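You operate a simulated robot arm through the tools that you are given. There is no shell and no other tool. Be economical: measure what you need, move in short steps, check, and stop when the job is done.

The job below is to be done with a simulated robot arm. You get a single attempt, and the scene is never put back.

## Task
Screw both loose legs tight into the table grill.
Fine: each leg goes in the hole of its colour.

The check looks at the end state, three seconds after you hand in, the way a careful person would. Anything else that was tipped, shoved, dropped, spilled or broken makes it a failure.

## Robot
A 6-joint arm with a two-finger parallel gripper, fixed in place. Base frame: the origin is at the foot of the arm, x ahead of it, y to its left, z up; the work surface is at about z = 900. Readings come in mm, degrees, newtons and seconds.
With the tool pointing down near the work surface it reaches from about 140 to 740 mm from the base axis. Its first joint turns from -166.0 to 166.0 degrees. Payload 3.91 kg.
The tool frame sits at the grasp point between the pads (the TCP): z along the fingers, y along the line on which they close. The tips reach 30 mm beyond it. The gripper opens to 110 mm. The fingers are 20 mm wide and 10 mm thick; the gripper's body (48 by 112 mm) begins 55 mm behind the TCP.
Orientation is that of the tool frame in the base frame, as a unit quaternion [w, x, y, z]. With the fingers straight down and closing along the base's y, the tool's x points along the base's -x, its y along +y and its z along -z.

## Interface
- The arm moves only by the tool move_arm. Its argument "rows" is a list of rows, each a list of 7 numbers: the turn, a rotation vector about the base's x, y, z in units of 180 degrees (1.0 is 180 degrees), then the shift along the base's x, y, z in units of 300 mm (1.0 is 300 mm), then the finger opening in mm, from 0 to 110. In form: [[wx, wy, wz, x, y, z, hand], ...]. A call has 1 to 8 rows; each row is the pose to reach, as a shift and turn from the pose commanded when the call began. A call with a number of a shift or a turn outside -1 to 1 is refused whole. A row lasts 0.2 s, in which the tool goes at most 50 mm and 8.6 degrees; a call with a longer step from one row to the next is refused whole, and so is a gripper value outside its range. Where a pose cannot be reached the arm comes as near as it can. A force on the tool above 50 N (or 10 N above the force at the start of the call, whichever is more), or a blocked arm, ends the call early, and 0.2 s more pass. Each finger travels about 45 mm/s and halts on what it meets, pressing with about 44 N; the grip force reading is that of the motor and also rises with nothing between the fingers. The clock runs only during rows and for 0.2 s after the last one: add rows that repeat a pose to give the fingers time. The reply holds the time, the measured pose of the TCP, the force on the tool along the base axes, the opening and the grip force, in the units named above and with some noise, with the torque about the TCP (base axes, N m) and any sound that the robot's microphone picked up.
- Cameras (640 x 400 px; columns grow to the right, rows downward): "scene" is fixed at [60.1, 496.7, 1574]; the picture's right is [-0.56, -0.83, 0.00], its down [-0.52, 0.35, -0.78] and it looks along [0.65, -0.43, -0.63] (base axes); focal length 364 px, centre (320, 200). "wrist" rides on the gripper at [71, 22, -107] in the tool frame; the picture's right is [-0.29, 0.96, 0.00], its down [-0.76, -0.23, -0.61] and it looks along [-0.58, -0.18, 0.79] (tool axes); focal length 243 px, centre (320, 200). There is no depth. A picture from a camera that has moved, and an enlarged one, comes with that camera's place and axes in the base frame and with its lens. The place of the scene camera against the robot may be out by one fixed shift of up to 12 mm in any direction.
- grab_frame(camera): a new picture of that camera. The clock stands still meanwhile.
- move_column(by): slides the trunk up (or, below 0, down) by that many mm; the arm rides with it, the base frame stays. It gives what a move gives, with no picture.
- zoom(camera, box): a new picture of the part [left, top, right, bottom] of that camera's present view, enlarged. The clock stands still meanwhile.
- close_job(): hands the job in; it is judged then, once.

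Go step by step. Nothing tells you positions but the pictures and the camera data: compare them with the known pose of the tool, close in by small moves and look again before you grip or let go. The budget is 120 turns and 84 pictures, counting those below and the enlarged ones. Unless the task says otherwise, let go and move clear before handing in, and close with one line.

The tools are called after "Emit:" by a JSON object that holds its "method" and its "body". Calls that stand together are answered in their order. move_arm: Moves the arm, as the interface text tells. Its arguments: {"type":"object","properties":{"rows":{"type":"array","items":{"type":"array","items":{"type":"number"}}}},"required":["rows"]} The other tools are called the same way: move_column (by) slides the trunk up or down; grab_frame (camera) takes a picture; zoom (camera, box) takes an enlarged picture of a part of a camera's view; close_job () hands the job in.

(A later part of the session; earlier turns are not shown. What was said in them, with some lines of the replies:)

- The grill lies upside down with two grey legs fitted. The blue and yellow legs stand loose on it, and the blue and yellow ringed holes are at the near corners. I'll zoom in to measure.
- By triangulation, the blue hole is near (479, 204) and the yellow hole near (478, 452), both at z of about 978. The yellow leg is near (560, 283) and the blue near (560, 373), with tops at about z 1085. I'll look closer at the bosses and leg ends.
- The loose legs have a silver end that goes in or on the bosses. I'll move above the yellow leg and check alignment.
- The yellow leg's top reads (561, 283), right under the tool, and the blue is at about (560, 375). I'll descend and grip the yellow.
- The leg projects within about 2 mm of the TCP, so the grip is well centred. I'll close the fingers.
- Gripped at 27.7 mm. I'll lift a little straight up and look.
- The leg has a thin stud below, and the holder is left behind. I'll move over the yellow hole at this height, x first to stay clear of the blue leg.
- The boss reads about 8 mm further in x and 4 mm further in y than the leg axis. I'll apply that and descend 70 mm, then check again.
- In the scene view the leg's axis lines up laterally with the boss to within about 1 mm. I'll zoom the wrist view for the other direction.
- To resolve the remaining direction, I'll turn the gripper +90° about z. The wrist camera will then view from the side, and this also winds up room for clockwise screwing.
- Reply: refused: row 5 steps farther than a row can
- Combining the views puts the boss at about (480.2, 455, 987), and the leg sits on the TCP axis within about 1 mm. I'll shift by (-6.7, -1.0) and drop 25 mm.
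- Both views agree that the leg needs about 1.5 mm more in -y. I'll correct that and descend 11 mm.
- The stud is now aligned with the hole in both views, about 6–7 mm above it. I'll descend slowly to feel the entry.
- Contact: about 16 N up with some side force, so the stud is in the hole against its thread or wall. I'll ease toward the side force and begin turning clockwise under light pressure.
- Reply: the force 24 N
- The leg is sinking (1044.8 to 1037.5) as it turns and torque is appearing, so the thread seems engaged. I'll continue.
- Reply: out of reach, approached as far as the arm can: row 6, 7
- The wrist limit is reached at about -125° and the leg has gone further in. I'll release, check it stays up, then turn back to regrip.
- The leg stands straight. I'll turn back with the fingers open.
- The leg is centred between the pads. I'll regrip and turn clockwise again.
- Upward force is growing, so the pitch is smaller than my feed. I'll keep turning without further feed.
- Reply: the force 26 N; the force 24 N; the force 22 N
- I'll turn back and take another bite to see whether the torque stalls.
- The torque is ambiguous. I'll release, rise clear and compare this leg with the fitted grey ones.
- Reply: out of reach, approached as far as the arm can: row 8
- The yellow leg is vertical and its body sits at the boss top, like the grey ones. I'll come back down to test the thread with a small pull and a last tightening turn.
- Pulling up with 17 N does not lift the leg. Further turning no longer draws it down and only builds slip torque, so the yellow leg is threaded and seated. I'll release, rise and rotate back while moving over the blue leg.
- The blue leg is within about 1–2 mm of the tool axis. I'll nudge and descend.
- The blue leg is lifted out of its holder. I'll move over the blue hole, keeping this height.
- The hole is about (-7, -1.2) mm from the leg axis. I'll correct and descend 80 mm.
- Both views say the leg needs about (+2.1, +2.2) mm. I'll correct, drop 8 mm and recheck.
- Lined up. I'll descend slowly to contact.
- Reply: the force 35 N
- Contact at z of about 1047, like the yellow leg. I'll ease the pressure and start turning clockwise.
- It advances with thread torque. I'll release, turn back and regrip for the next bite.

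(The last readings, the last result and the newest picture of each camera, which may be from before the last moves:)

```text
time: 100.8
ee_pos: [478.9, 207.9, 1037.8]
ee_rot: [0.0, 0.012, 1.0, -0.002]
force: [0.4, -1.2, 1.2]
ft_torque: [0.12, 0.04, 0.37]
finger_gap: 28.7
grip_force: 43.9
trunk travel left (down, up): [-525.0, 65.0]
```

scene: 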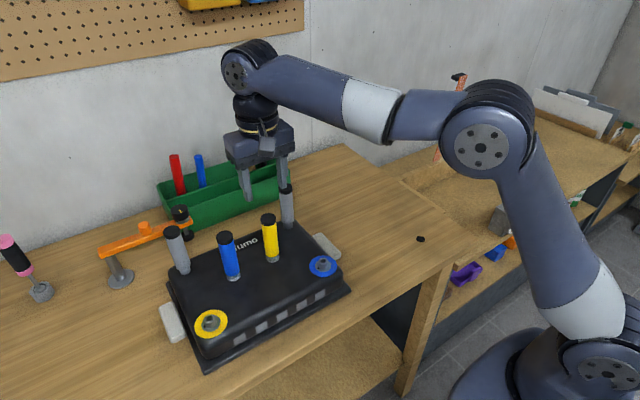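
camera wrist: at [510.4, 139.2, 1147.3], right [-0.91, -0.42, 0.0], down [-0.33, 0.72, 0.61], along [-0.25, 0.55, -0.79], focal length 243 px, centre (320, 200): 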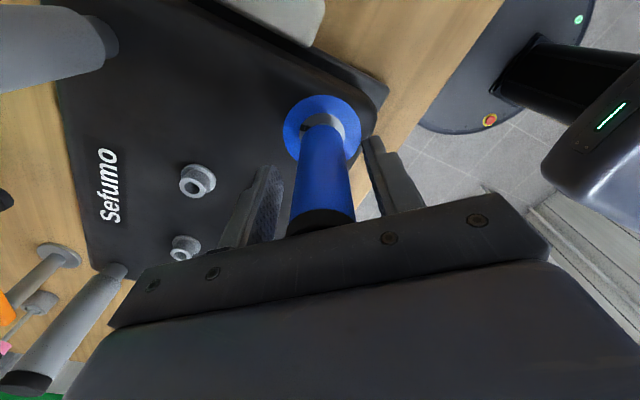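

The leg follows the feed with low axial force. Continuing.

Emit:
{"method": "move_arm", "body": {"rows": [[0, 0, -0.046, 0, 0, -0.001, 15], [0, 0, -0.092, 0, 0, -0.002, 15], [0, 0, -0.138, 0, 0, -0.003, 15], [0, 0, -0.184, 0, 0, -0.004, 15], [0, 0, -0.23, 0, 0, -0.005, 15], [0, 0, -0.276, 0, 0, -0.006, 15], [0, 0, -0.322, 0, 0, -0.006, 15], [0, 0, -0.368, 0, 0, -0.006, 15]]}}

Emit:
{"method": "move_arm", "body": {"rows": [[0, 0, -0.046, 0, 0, -0.001, 15], [0, 0, -0.092, 0, 0, -0.002, 15], [0, 0, -0.138, 0, 0, -0.003, 15], [0, 0, -0.184, 0, 0, -0.004, 15], [0, 0, -0.23, 0, 0, -0.005, 15], [0, 0, -0.276, 0, 0, -0.006, 15], [0, 0, -0.322, 0, 0, -0.006, 15], [0, 0, -0.368, 0, 0, -0.006, 15]]}}

Emit:
{"method": "zoom", "body": {"camera": "scene", "box": [280, 200, 360, 280]}}

```text
time: 102.6
ee_pos: [478.9, 206.2, 1035.1]
ee_rot: [-0.001, 0.556, 0.831, -0.003]
force: [-2.6, -2.8, -3.2]
ft_torque: [0.31, -0.43, 0.52]
finger_gap: 28.2
grip_force: 44.1
trunk travel left (down, up): [-525.0, 65.0]
```

```text
time: 104.4
ee_pos: [477.9, 205.9, 1033.3]
ee_rot: [-0.002, 0.919, 0.393, 0.0]
force: [0.7, -0.1, 4.3]
ft_torque: [-0.13, -0.26, 0.84]
finger_gap: 28.2
grip_force: 43.8
trunk travel left (down, up): [-525.0, 65.0]
```

```text
5.00 times, centred on (320, 240) of scene
camera zoom: at [60.1, 496.7, 1574.0], right [-0.56, -0.83, 0.0], down [-0.52, 0.35, -0.78], along [0.65, -0.43, -0.63], focal length 1822 px, centre (320, 0)
```

zoom: 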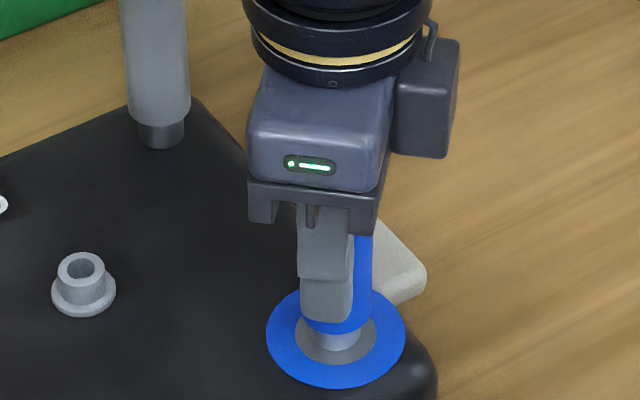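

The fingers seem to have slid down the leg during this bite, so I'll check how far the body is from the boss.

Emit:
{"method": "move_arm", "body": {"rows": [[0, 0, 0, 0, 0, 0, 35], [0, 0, 0, 0, 0, 0, 45], [0, 0, 0, 0, 0, 0.03, 56], [0, 0, 0, 0, 0, 0.1, 56], [0, 0, 0, 0, 0, 0.2, 56], [0, 0, 0.046, 0, 0, 0.3, 56], [0, 0, 0.092, 0, 0, 0.38, 56], [0, 0, 0.138, 0, 0, 0.43, 56]]}}

Emit:
{"method": "zoom", "body": {"camera": "scene", "box": [296, 250, 352, 285]}}

Emit:
{"method": "zoom", "body": {"camera": "scene", "box": [190, 190, 350, 330]}}

```text
time: 106.2
ee_pos: [477.6, 207.3, 1161.1]
ee_rot: [-0.002, 0.813, 0.582, -0.002]
force: [-0.4, -0.2, 0.9]
ft_torque: [0.0, 0.01, -0.01]
finger_gap: 55.9
grip_force: 0.1
trunk travel left (down, up): [-525.0, 65.0]
```

```text
11.43 times, centred on (324, 268) of scene
camera zoom: at [60.1, 496.7, 1574.0], right [-0.56, -0.83, 0.0], down [-0.52, 0.35, -0.78], along [0.65, -0.43, -0.63], focal length 4165 px, centre (274, -571)
```

zoom: 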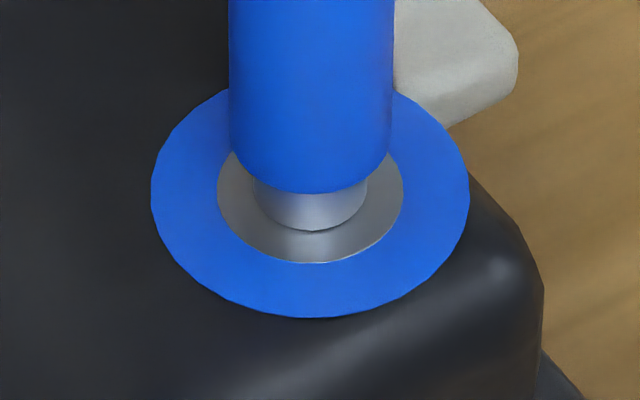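

```text
2.86 times, centred on (270, 260) of scene
camera zoom: at [60.1, 496.7, 1574.0], right [-0.56, -0.83, 0.0], down [-0.52, 0.35, -0.78], along [0.65, -0.43, -0.63], focal length 1041 px, centre (463, 29)
```

zoom: 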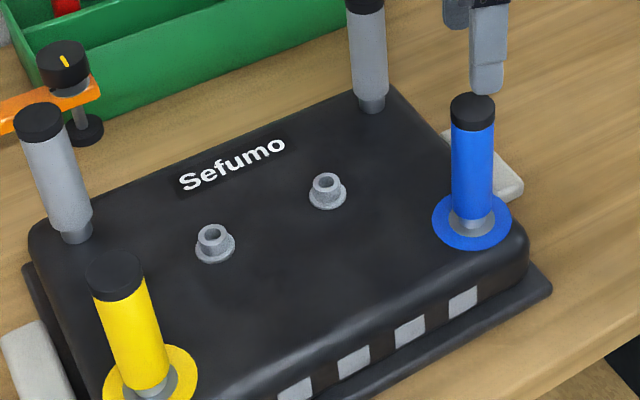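

The blue leg is upright and in its hole, perhaps with a 1–2 mm gap left. I'll regrip it higher and check how torque builds over small turns.

Emit:
{"method": "move_arm", "body": {"rows": [[0, 0, 0.046, 0, 0, 0, 54], [0, 0, 0.092, 0, 0, 0, 54], [0, 0, 0.138, 0, 0, 0, 54], [0, 0, 0.184, 0, 0, 0, 54], [0, 0, 0.23, 0, 0, 0, 54], [0, 0, 0.276, 0, 0, 0, 54], [0, 0, 0.322, 0, 0, 0, 54], [0, 0, 0.368, 0, 0, 0, 54]]}}

Emit:
{"method": "move_arm", "body": {"rows": [[0, 0, 0.046, 0, 0, 0, 54], [0, 0, 0.092, 0, 0, 0, 54], [0, 0, 0.138, 0, 0, 0, 54], [0, 0, 0.184, 0, 0, 0, 54], [0, 0, 0.23, 0, 0, 0, 54], [0, 0, 0.276, 0, 0, 0, 54], [0, 0, 0.322, 0, 0, 0, 54], [0, 0, 0.368, 0, 0, 0, 54]]}}

Emit:
{"method": "move_arm", "body": {"rows": [[0, 0, 0.046, 0, 0, -0.1, 54], [0, 0, 0.092, 0, 0, -0.2, 54], [0, 0, 0.138, 0, 0, -0.3, 54], [0, 0, 0.138, 0, 0, -0.41, 54], [0, 0, 0.138, 0, 0, -0.41, 54]]}}

Emit:
{"method": "grab_frame", "body": {"camera": "wrist"}}

```text
time: 108.0
ee_pos: [478.2, 207.2, 1162.5]
ee_rot: [-0.001, 0.362, 0.932, -0.002]
force: [0.1, -0.8, 0.3]
ft_torque: [0.01, -0.01, -0.03]
finger_gap: 53.8
grip_force: 0.1
trunk travel left (down, up): [-525.0, 65.0]
```

```text
time: 109.8
ee_pos: [477.8, 206.6, 1163.5]
ee_rot: [0.001, -0.206, 0.979, -0.002]
force: [1.0, 0.2, -0.2]
ft_torque: [-0.02, 0.03, 0.01]
finger_gap: 54.2
grip_force: 0.0
trunk travel left (down, up): [-525.0, 65.0]
```

```text
time: 111.0
ee_pos: [479.4, 207.6, 1039.2]
ee_rot: [0.001, -0.411, 0.912, -0.002]
force: [0.8, 0.1, 0.4]
ft_torque: [-0.03, 0.01, -0.02]
finger_gap: 54.0
grip_force: 0.2
trunk travel left (down, up): [-525.0, 65.0]
```

```text
15 pictures are left
camera wrist: at [416.7, 169.2, 1145.8], right [-0.52, 0.85, 0.0], down [0.67, 0.42, 0.61], along [0.52, 0.32, -0.79], focal length 243 px, centre (320, 200)
```

wrist: 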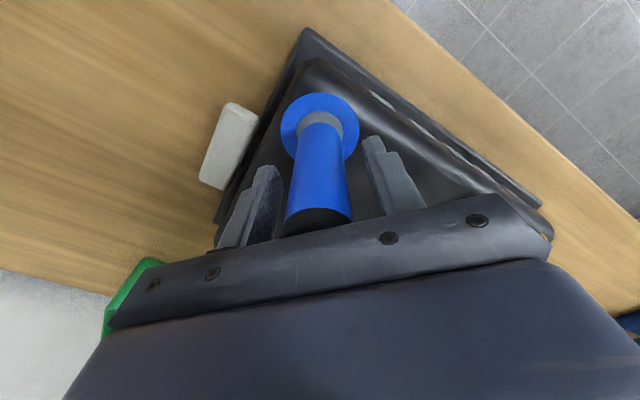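

Emit:
{"method": "move_arm", "body": {"rows": [[0, 0, 0, 0, 0, 0, 40], [0, 0, 0, 0, 0, 0, 30], [0, 0, 0, 0, 0, 0, 15], [0, 0, 0, 0, 0, 0, 15], [0, 0, 0, 0, 0, 0, 15]]}}

Emit:
{"method": "move_arm", "body": {"rows": [[0, 0, -0.045, 0, 0, 0, 15]]}}

Emit:
{"method": "move_arm", "body": {"rows": [[0, 0, -0.045, 0, 0, 0, 15]]}}

Emit:
{"method": "move_arm", "body": {"rows": [[0, 0, -0.045, 0, 0, 0, 15]]}}

Emit:
{"method": "move_arm", "body": {"rows": [[0, 0, -0.045, 0, 0, 0, 15]]}}

Emit:
{"method": "move_arm", "body": {"rows": [[0, 0, -0.045, 0, 0, 0, 15], [0, 0, -0.09, 0, 0, 0, 15]]}}

Emit:
{"method": "move_arm", "body": {"rows": [[0, 0, -0.045, 0, 0, 0, 15], [0, 0, -0.09, 0, 0, 0, 15]]}}

```text
time: 112.2
ee_pos: [478.7, 207.2, 1039.2]
ee_rot: [0.0, -0.411, 0.912, -0.001]
force: [-1.3, 0.7, -0.4]
ft_torque: [0.25, 0.26, 0.03]
finger_gap: 28.1
grip_force: 43.6
trunk travel left (down, up): [-525.0, 65.0]
```

```text
time: 112.6
ee_pos: [478.3, 207.4, 1039.0]
ee_rot: [0.001, -0.345, 0.939, -0.002]
force: [0.0, -1.7, 0.1]
ft_torque: [0.04, 0.16, 0.46]
finger_gap: 28.4
grip_force: 44.1
trunk travel left (down, up): [-525.0, 65.0]
```

```text
time: 113.0
ee_pos: [478.7, 207.6, 1040.6]
ee_rot: [-0.001, -0.277, 0.961, -0.002]
force: [-0.9, 0.9, -2.9]
ft_torque: [0.38, 0.46, 0.4]
finger_gap: 29.0
grip_force: 44.1
trunk travel left (down, up): [-525.0, 65.0]
```

```text
time: 113.4
ee_pos: [479.2, 207.3, 1039.6]
ee_rot: [0.0, -0.208, 0.978, -0.002]
force: [-1.4, 2.8, -0.2]
ft_torque: [0.52, 0.51, 0.22]
finger_gap: 28.8
grip_force: 44.3
trunk travel left (down, up): [-525.0, 65.0]
```

```text
time: 113.8
ee_pos: [479.9, 206.2, 1041.0]
ee_rot: [0.0, -0.139, 0.99, -0.003]
force: [1.4, -0.9, -1.1]
ft_torque: [0.27, 0.21, 0.1]
finger_gap: 28.1
grip_force: 44.5
trunk travel left (down, up): [-525.0, 65.0]
```

```text
time: 114.4
ee_pos: [479.3, 206.5, 1040.1]
ee_rot: [0.0, 0.003, 1.0, -0.002]
force: [2.1, -2.4, 2.4]
ft_torque: [0.38, 0.09, 0.38]
finger_gap: 29.0
grip_force: 44.4
trunk travel left (down, up): [-525.0, 65.0]
```

```text
time: 115.0
ee_pos: [479.7, 206.8, 1038.7]
ee_rot: [-0.002, 0.143, 0.99, -0.002]
force: [0.2, -2.4, -0.5]
ft_torque: [0.45, -0.05, 0.04]
finger_gap: 28.1
grip_force: 44.4
trunk travel left (down, up): [-525.0, 65.0]
```

The finger gap ripples (28.1 to 29.0 mm) as the pads slip over the leg's facets, so the leg is stalled tight. Both legs also measure the same height above their rings, about 18 mm. I'll release, rise clear and take a final look.

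Emit:
{"method": "move_arm", "body": {"rows": [[0, 0, 0, 0, 0, 0, 35], [0, 0, 0, 0, 0, 0, 45], [0, 0, 0, 0, 0, 0, 56], [0, 0, 0, 0, 0, 0.1, 56], [0, 0, 0, 0, 0, 0.22, 56], [0, 0, 0, 0, 0, 0.36, 56], [0, 0, 0, 0, 0, 0.5, 56]]}}

Emit:
{"method": "move_arm", "body": {"rows": [[0, 0, 0, -0.1, -0.03, 0.05, 56], [0, 0, 0, -0.2, -0.06, 0.1, 56], [0, 0, 0, -0.3, -0.1, 0.15, 56], [0, 0, 0, -0.3, -0.1, 0.15, 56]]}}

Emit:
{"method": "zoom", "body": {"camera": "scene", "box": [150, 170, 360, 370]}}

Emit:
{"method": "grab_frame", "body": {"camera": "wrist"}}

Emit:
{"method": "zoom", "body": {"camera": "scene", "box": [260, 190, 340, 280]}}

```text
time: 116.6
ee_pos: [479.3, 207.2, 1189.0]
ee_rot: [0.0, 0.142, 0.99, -0.003]
force: [-0.4, 0.7, 0.5]
ft_torque: [-0.03, 0.0, -0.02]
finger_gap: 55.9
grip_force: 0.1
trunk travel left (down, up): [-525.0, 65.0]
```

```text
time: 117.6
ee_pos: [390.5, 176.1, 1235.2]
ee_rot: [-0.001, 0.142, 0.99, -0.003]
force: [-0.8, 0.0, -0.3]
ft_torque: [0.01, 0.0, 0.0]
finger_gap: 56.0
grip_force: 0.0
trunk travel left (down, up): [-525.0, 65.0]
```

```text
2.00 times, centred on (255, 270) of scene
camera zoom: at [60.1, 496.7, 1574.0], right [-0.56, -0.83, 0.0], down [-0.52, 0.35, -0.78], along [0.65, -0.43, -0.63], focal length 729 px, centre (450, 60)
```

zoom: 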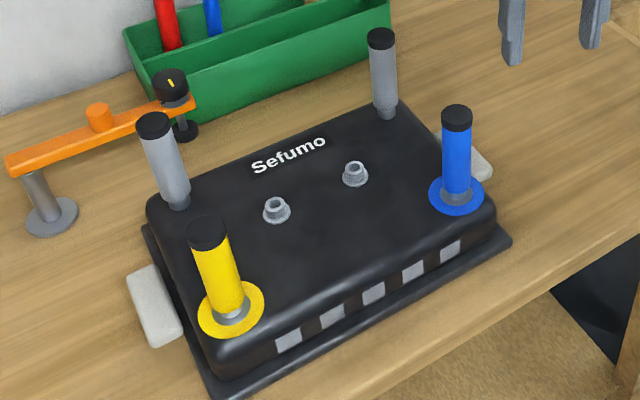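

```text
13 pictures are left
camera wrist: at [329.0, 217.3, 1341.4], right [0.55, 0.84, 0.0], down [0.67, -0.43, 0.61], along [0.51, -0.34, -0.79], focal length 243 px, centre (320, 200)
```

wrist: 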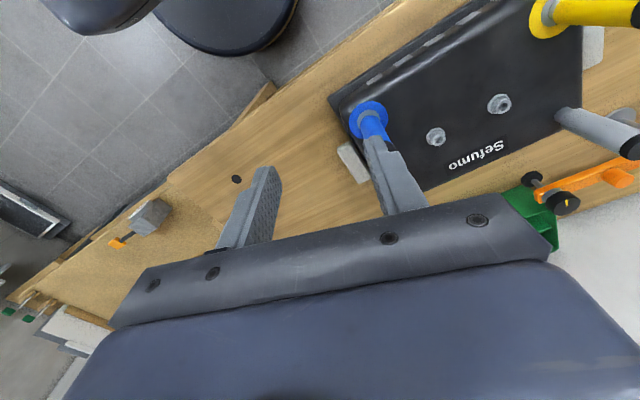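

```text
4.44 times, centred on (300, 235) of scene
camera zoom: at [60.1, 496.7, 1574.0], right [-0.56, -0.83, 0.0], down [-0.52, 0.35, -0.78], along [0.65, -0.43, -0.63], focal length 1620 px, centre (409, 44)
```

zoom: 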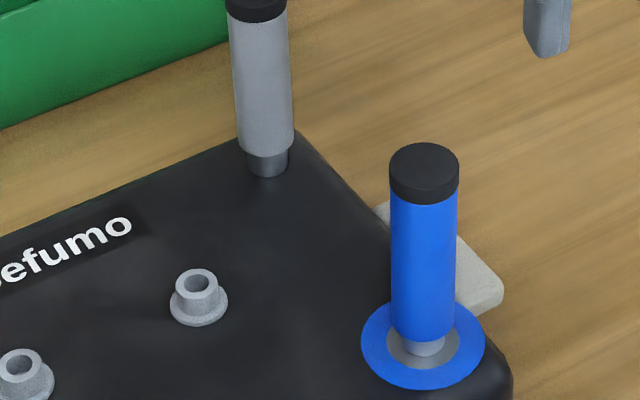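

Everything looks in place. Before handing in, I'll take one low-angle look with the wrist camera, approaching from the robot's side well clear of the grill, to make sure no gap is left under the legs.

Emit:
{"method": "move_arm", "body": {"rows": [[0, 0, 0.045, -0.05, 0.08, 0, 75], [0, 0, 0.09, -0.108, 0.173, 0, 95], [0, 0, 0.09, -0.108, 0.173, 0, 110], [0, 0, 0.09, -0.108, 0.173, 0, 110]]}}

Emit:
{"method": "move_arm", "body": {"rows": [[0, -0.042, 0, 0, 0, 0, 110], [0, -0.084, 0, 0, 0, 0, 110], [0, -0.126, 0, 0, 0, 0, 110], [0, -0.168, 0, 0, 0, -0.1, 110], [0, -0.21, 0, 0, 0, -0.2, 110], [0, -0.25, 0, 0, 0, -0.3, 110], [0, -0.25, 0, 0, 0, -0.3, 110]]}}

Emit:
{"method": "grab_frame", "body": {"camera": "wrist"}}

```text
time: 118.6
ee_pos: [358.4, 229.8, 1232.2]
ee_rot: [0.001, 0.002, 1.0, -0.003]
force: [-0.3, -0.4, -0.6]
ft_torque: [0.0, -0.02, 0.0]
finger_gap: 110.0
grip_force: 0.1
trunk travel left (down, up): [-525.0, 65.0]
```

```text
time: 120.2
ee_pos: [357.9, 227.0, 1142.9]
ee_rot: [0.383, 0.002, 0.924, -0.001]
force: [-0.3, -0.1, 0.7]
ft_torque: [0.04, -0.02, 0.02]
finger_gap: 110.3
grip_force: 0.0
trunk travel left (down, up): [-525.0, 65.0]
```

```text
11 pictures are left
camera wrist: at [232.7, 248.9, 1168.3], right [0.21, 0.96, 0.2], down [0.11, -0.23, 0.97], along [0.97, -0.18, -0.15], focal length 243 px, centre (320, 200)
```

wrist: 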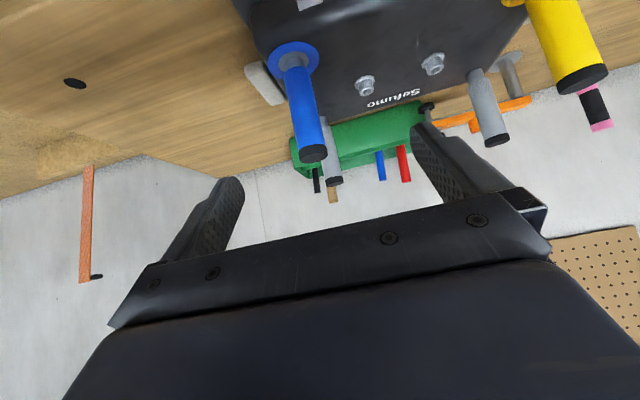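

Emit:
{"method": "move_arm", "body": {"rows": [[0, 0, 0, 0, 0, -0.09, 110], [0, 0, 0, 0, 0, -0.18, 110], [0, 0, 0, 0, 0, -0.27, 110], [0, 0, 0, 0, 0, -0.36, 110], [0, 0, 0, 0, 0, -0.36, 110]]}}

Emit:
{"method": "zoom", "body": {"camera": "wrist", "box": [240, 60, 400, 160]}}

```text
time: 121.4
ee_pos: [357.2, 227.1, 1038.4]
ee_rot: [0.381, 0.002, 0.925, -0.002]
force: [-0.6, 0.1, -0.4]
ft_torque: [0.01, -0.02, 0.0]
finger_gap: 110.1
grip_force: 0.1
trunk travel left (down, up): [-525.0, 65.0]
```

```text
4.00 times, centred on (320, 110) of wrist
camera zoom: at [231.9, 249.5, 1062.5], right [0.21, 0.96, 0.2], down [0.11, -0.23, 0.97], along [0.97, -0.18, -0.15], focal length 970 px, centre (320, 560)
```

zoom: 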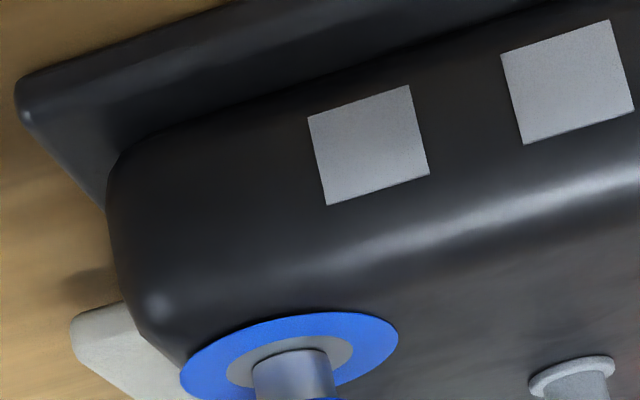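

Emit:
{"method": "zoom", "body": {"camera": "wrist", "box": [265, 125, 361, 185]}}

```text
6.67 times, centred on (313, 155) of wrist
camera zoom: at [231.9, 249.5, 1062.5], right [0.21, 0.96, 0.2], down [0.11, -0.23, 0.97], along [0.97, -0.18, -0.15], focal length 1618 px, centre (367, 500)
```

zoom: 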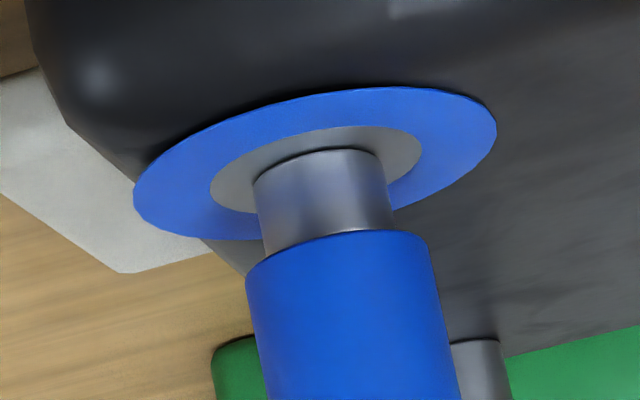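

From the low angle the blue leg's body sits directly on the boss with no stud showing, and the yellow measured the same height. I'll retract upward and hand in.

Emit:
{"method": "move_arm", "body": {"rows": [[0, 0, 0, 0, 0, 0.12, 110], [0, 0, 0, -0.05, 0, 0.26, 110], [0, 0, 0, -0.05, 0, 0.4, 110], [0, 0, 0, -0.05, 0, 0.5, 110], [0, 0, 0, -0.05, 0, 0.5, 110]]}}

Emit:
{"method": "zoom", "body": {"camera": "scene", "box": [80, 130, 400, 370]}}

```text
time: 122.6
ee_pos: [343.1, 227.8, 1187.6]
ee_rot: [0.382, 0.002, 0.924, -0.002]
force: [0.3, 1.0, 0.0]
ft_torque: [-0.03, 0.0, -0.02]
finger_gap: 110.2
grip_force: 0.0
trunk travel left (down, up): [-525.0, 65.0]
```

```text
1.67 times, centred on (240, 250) of scene
camera zoom: at [60.1, 496.7, 1574.0], right [-0.56, -0.83, 0.0], down [-0.52, 0.35, -0.78], along [0.65, -0.43, -0.63], focal length 607 px, centre (453, 117)
```

zoom: 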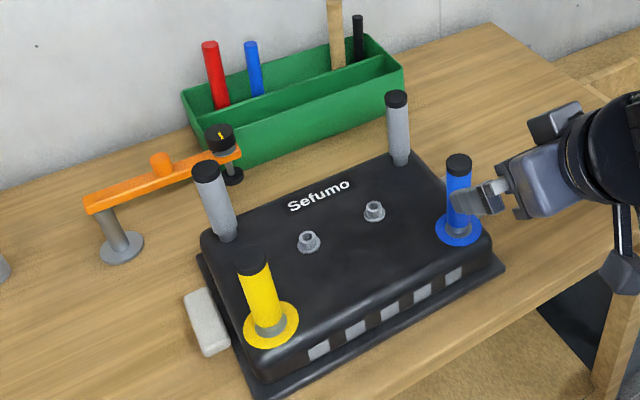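

Both legs stand upright in the holes of their colour, nothing else has moved and the arm is clear, so I'm handing in.

Emit:
{"method": "close_job", "body": {}}

```text
The job is handed in.
```

The yellow and blue legs are each screwed into the hole of their own colour until the gripper pads slipped on them, the arm is clear, and the job is handed in; I judged tightness from that stall and from camera views, with up to about 1 mm of gap under the legs too small for me to rule out.
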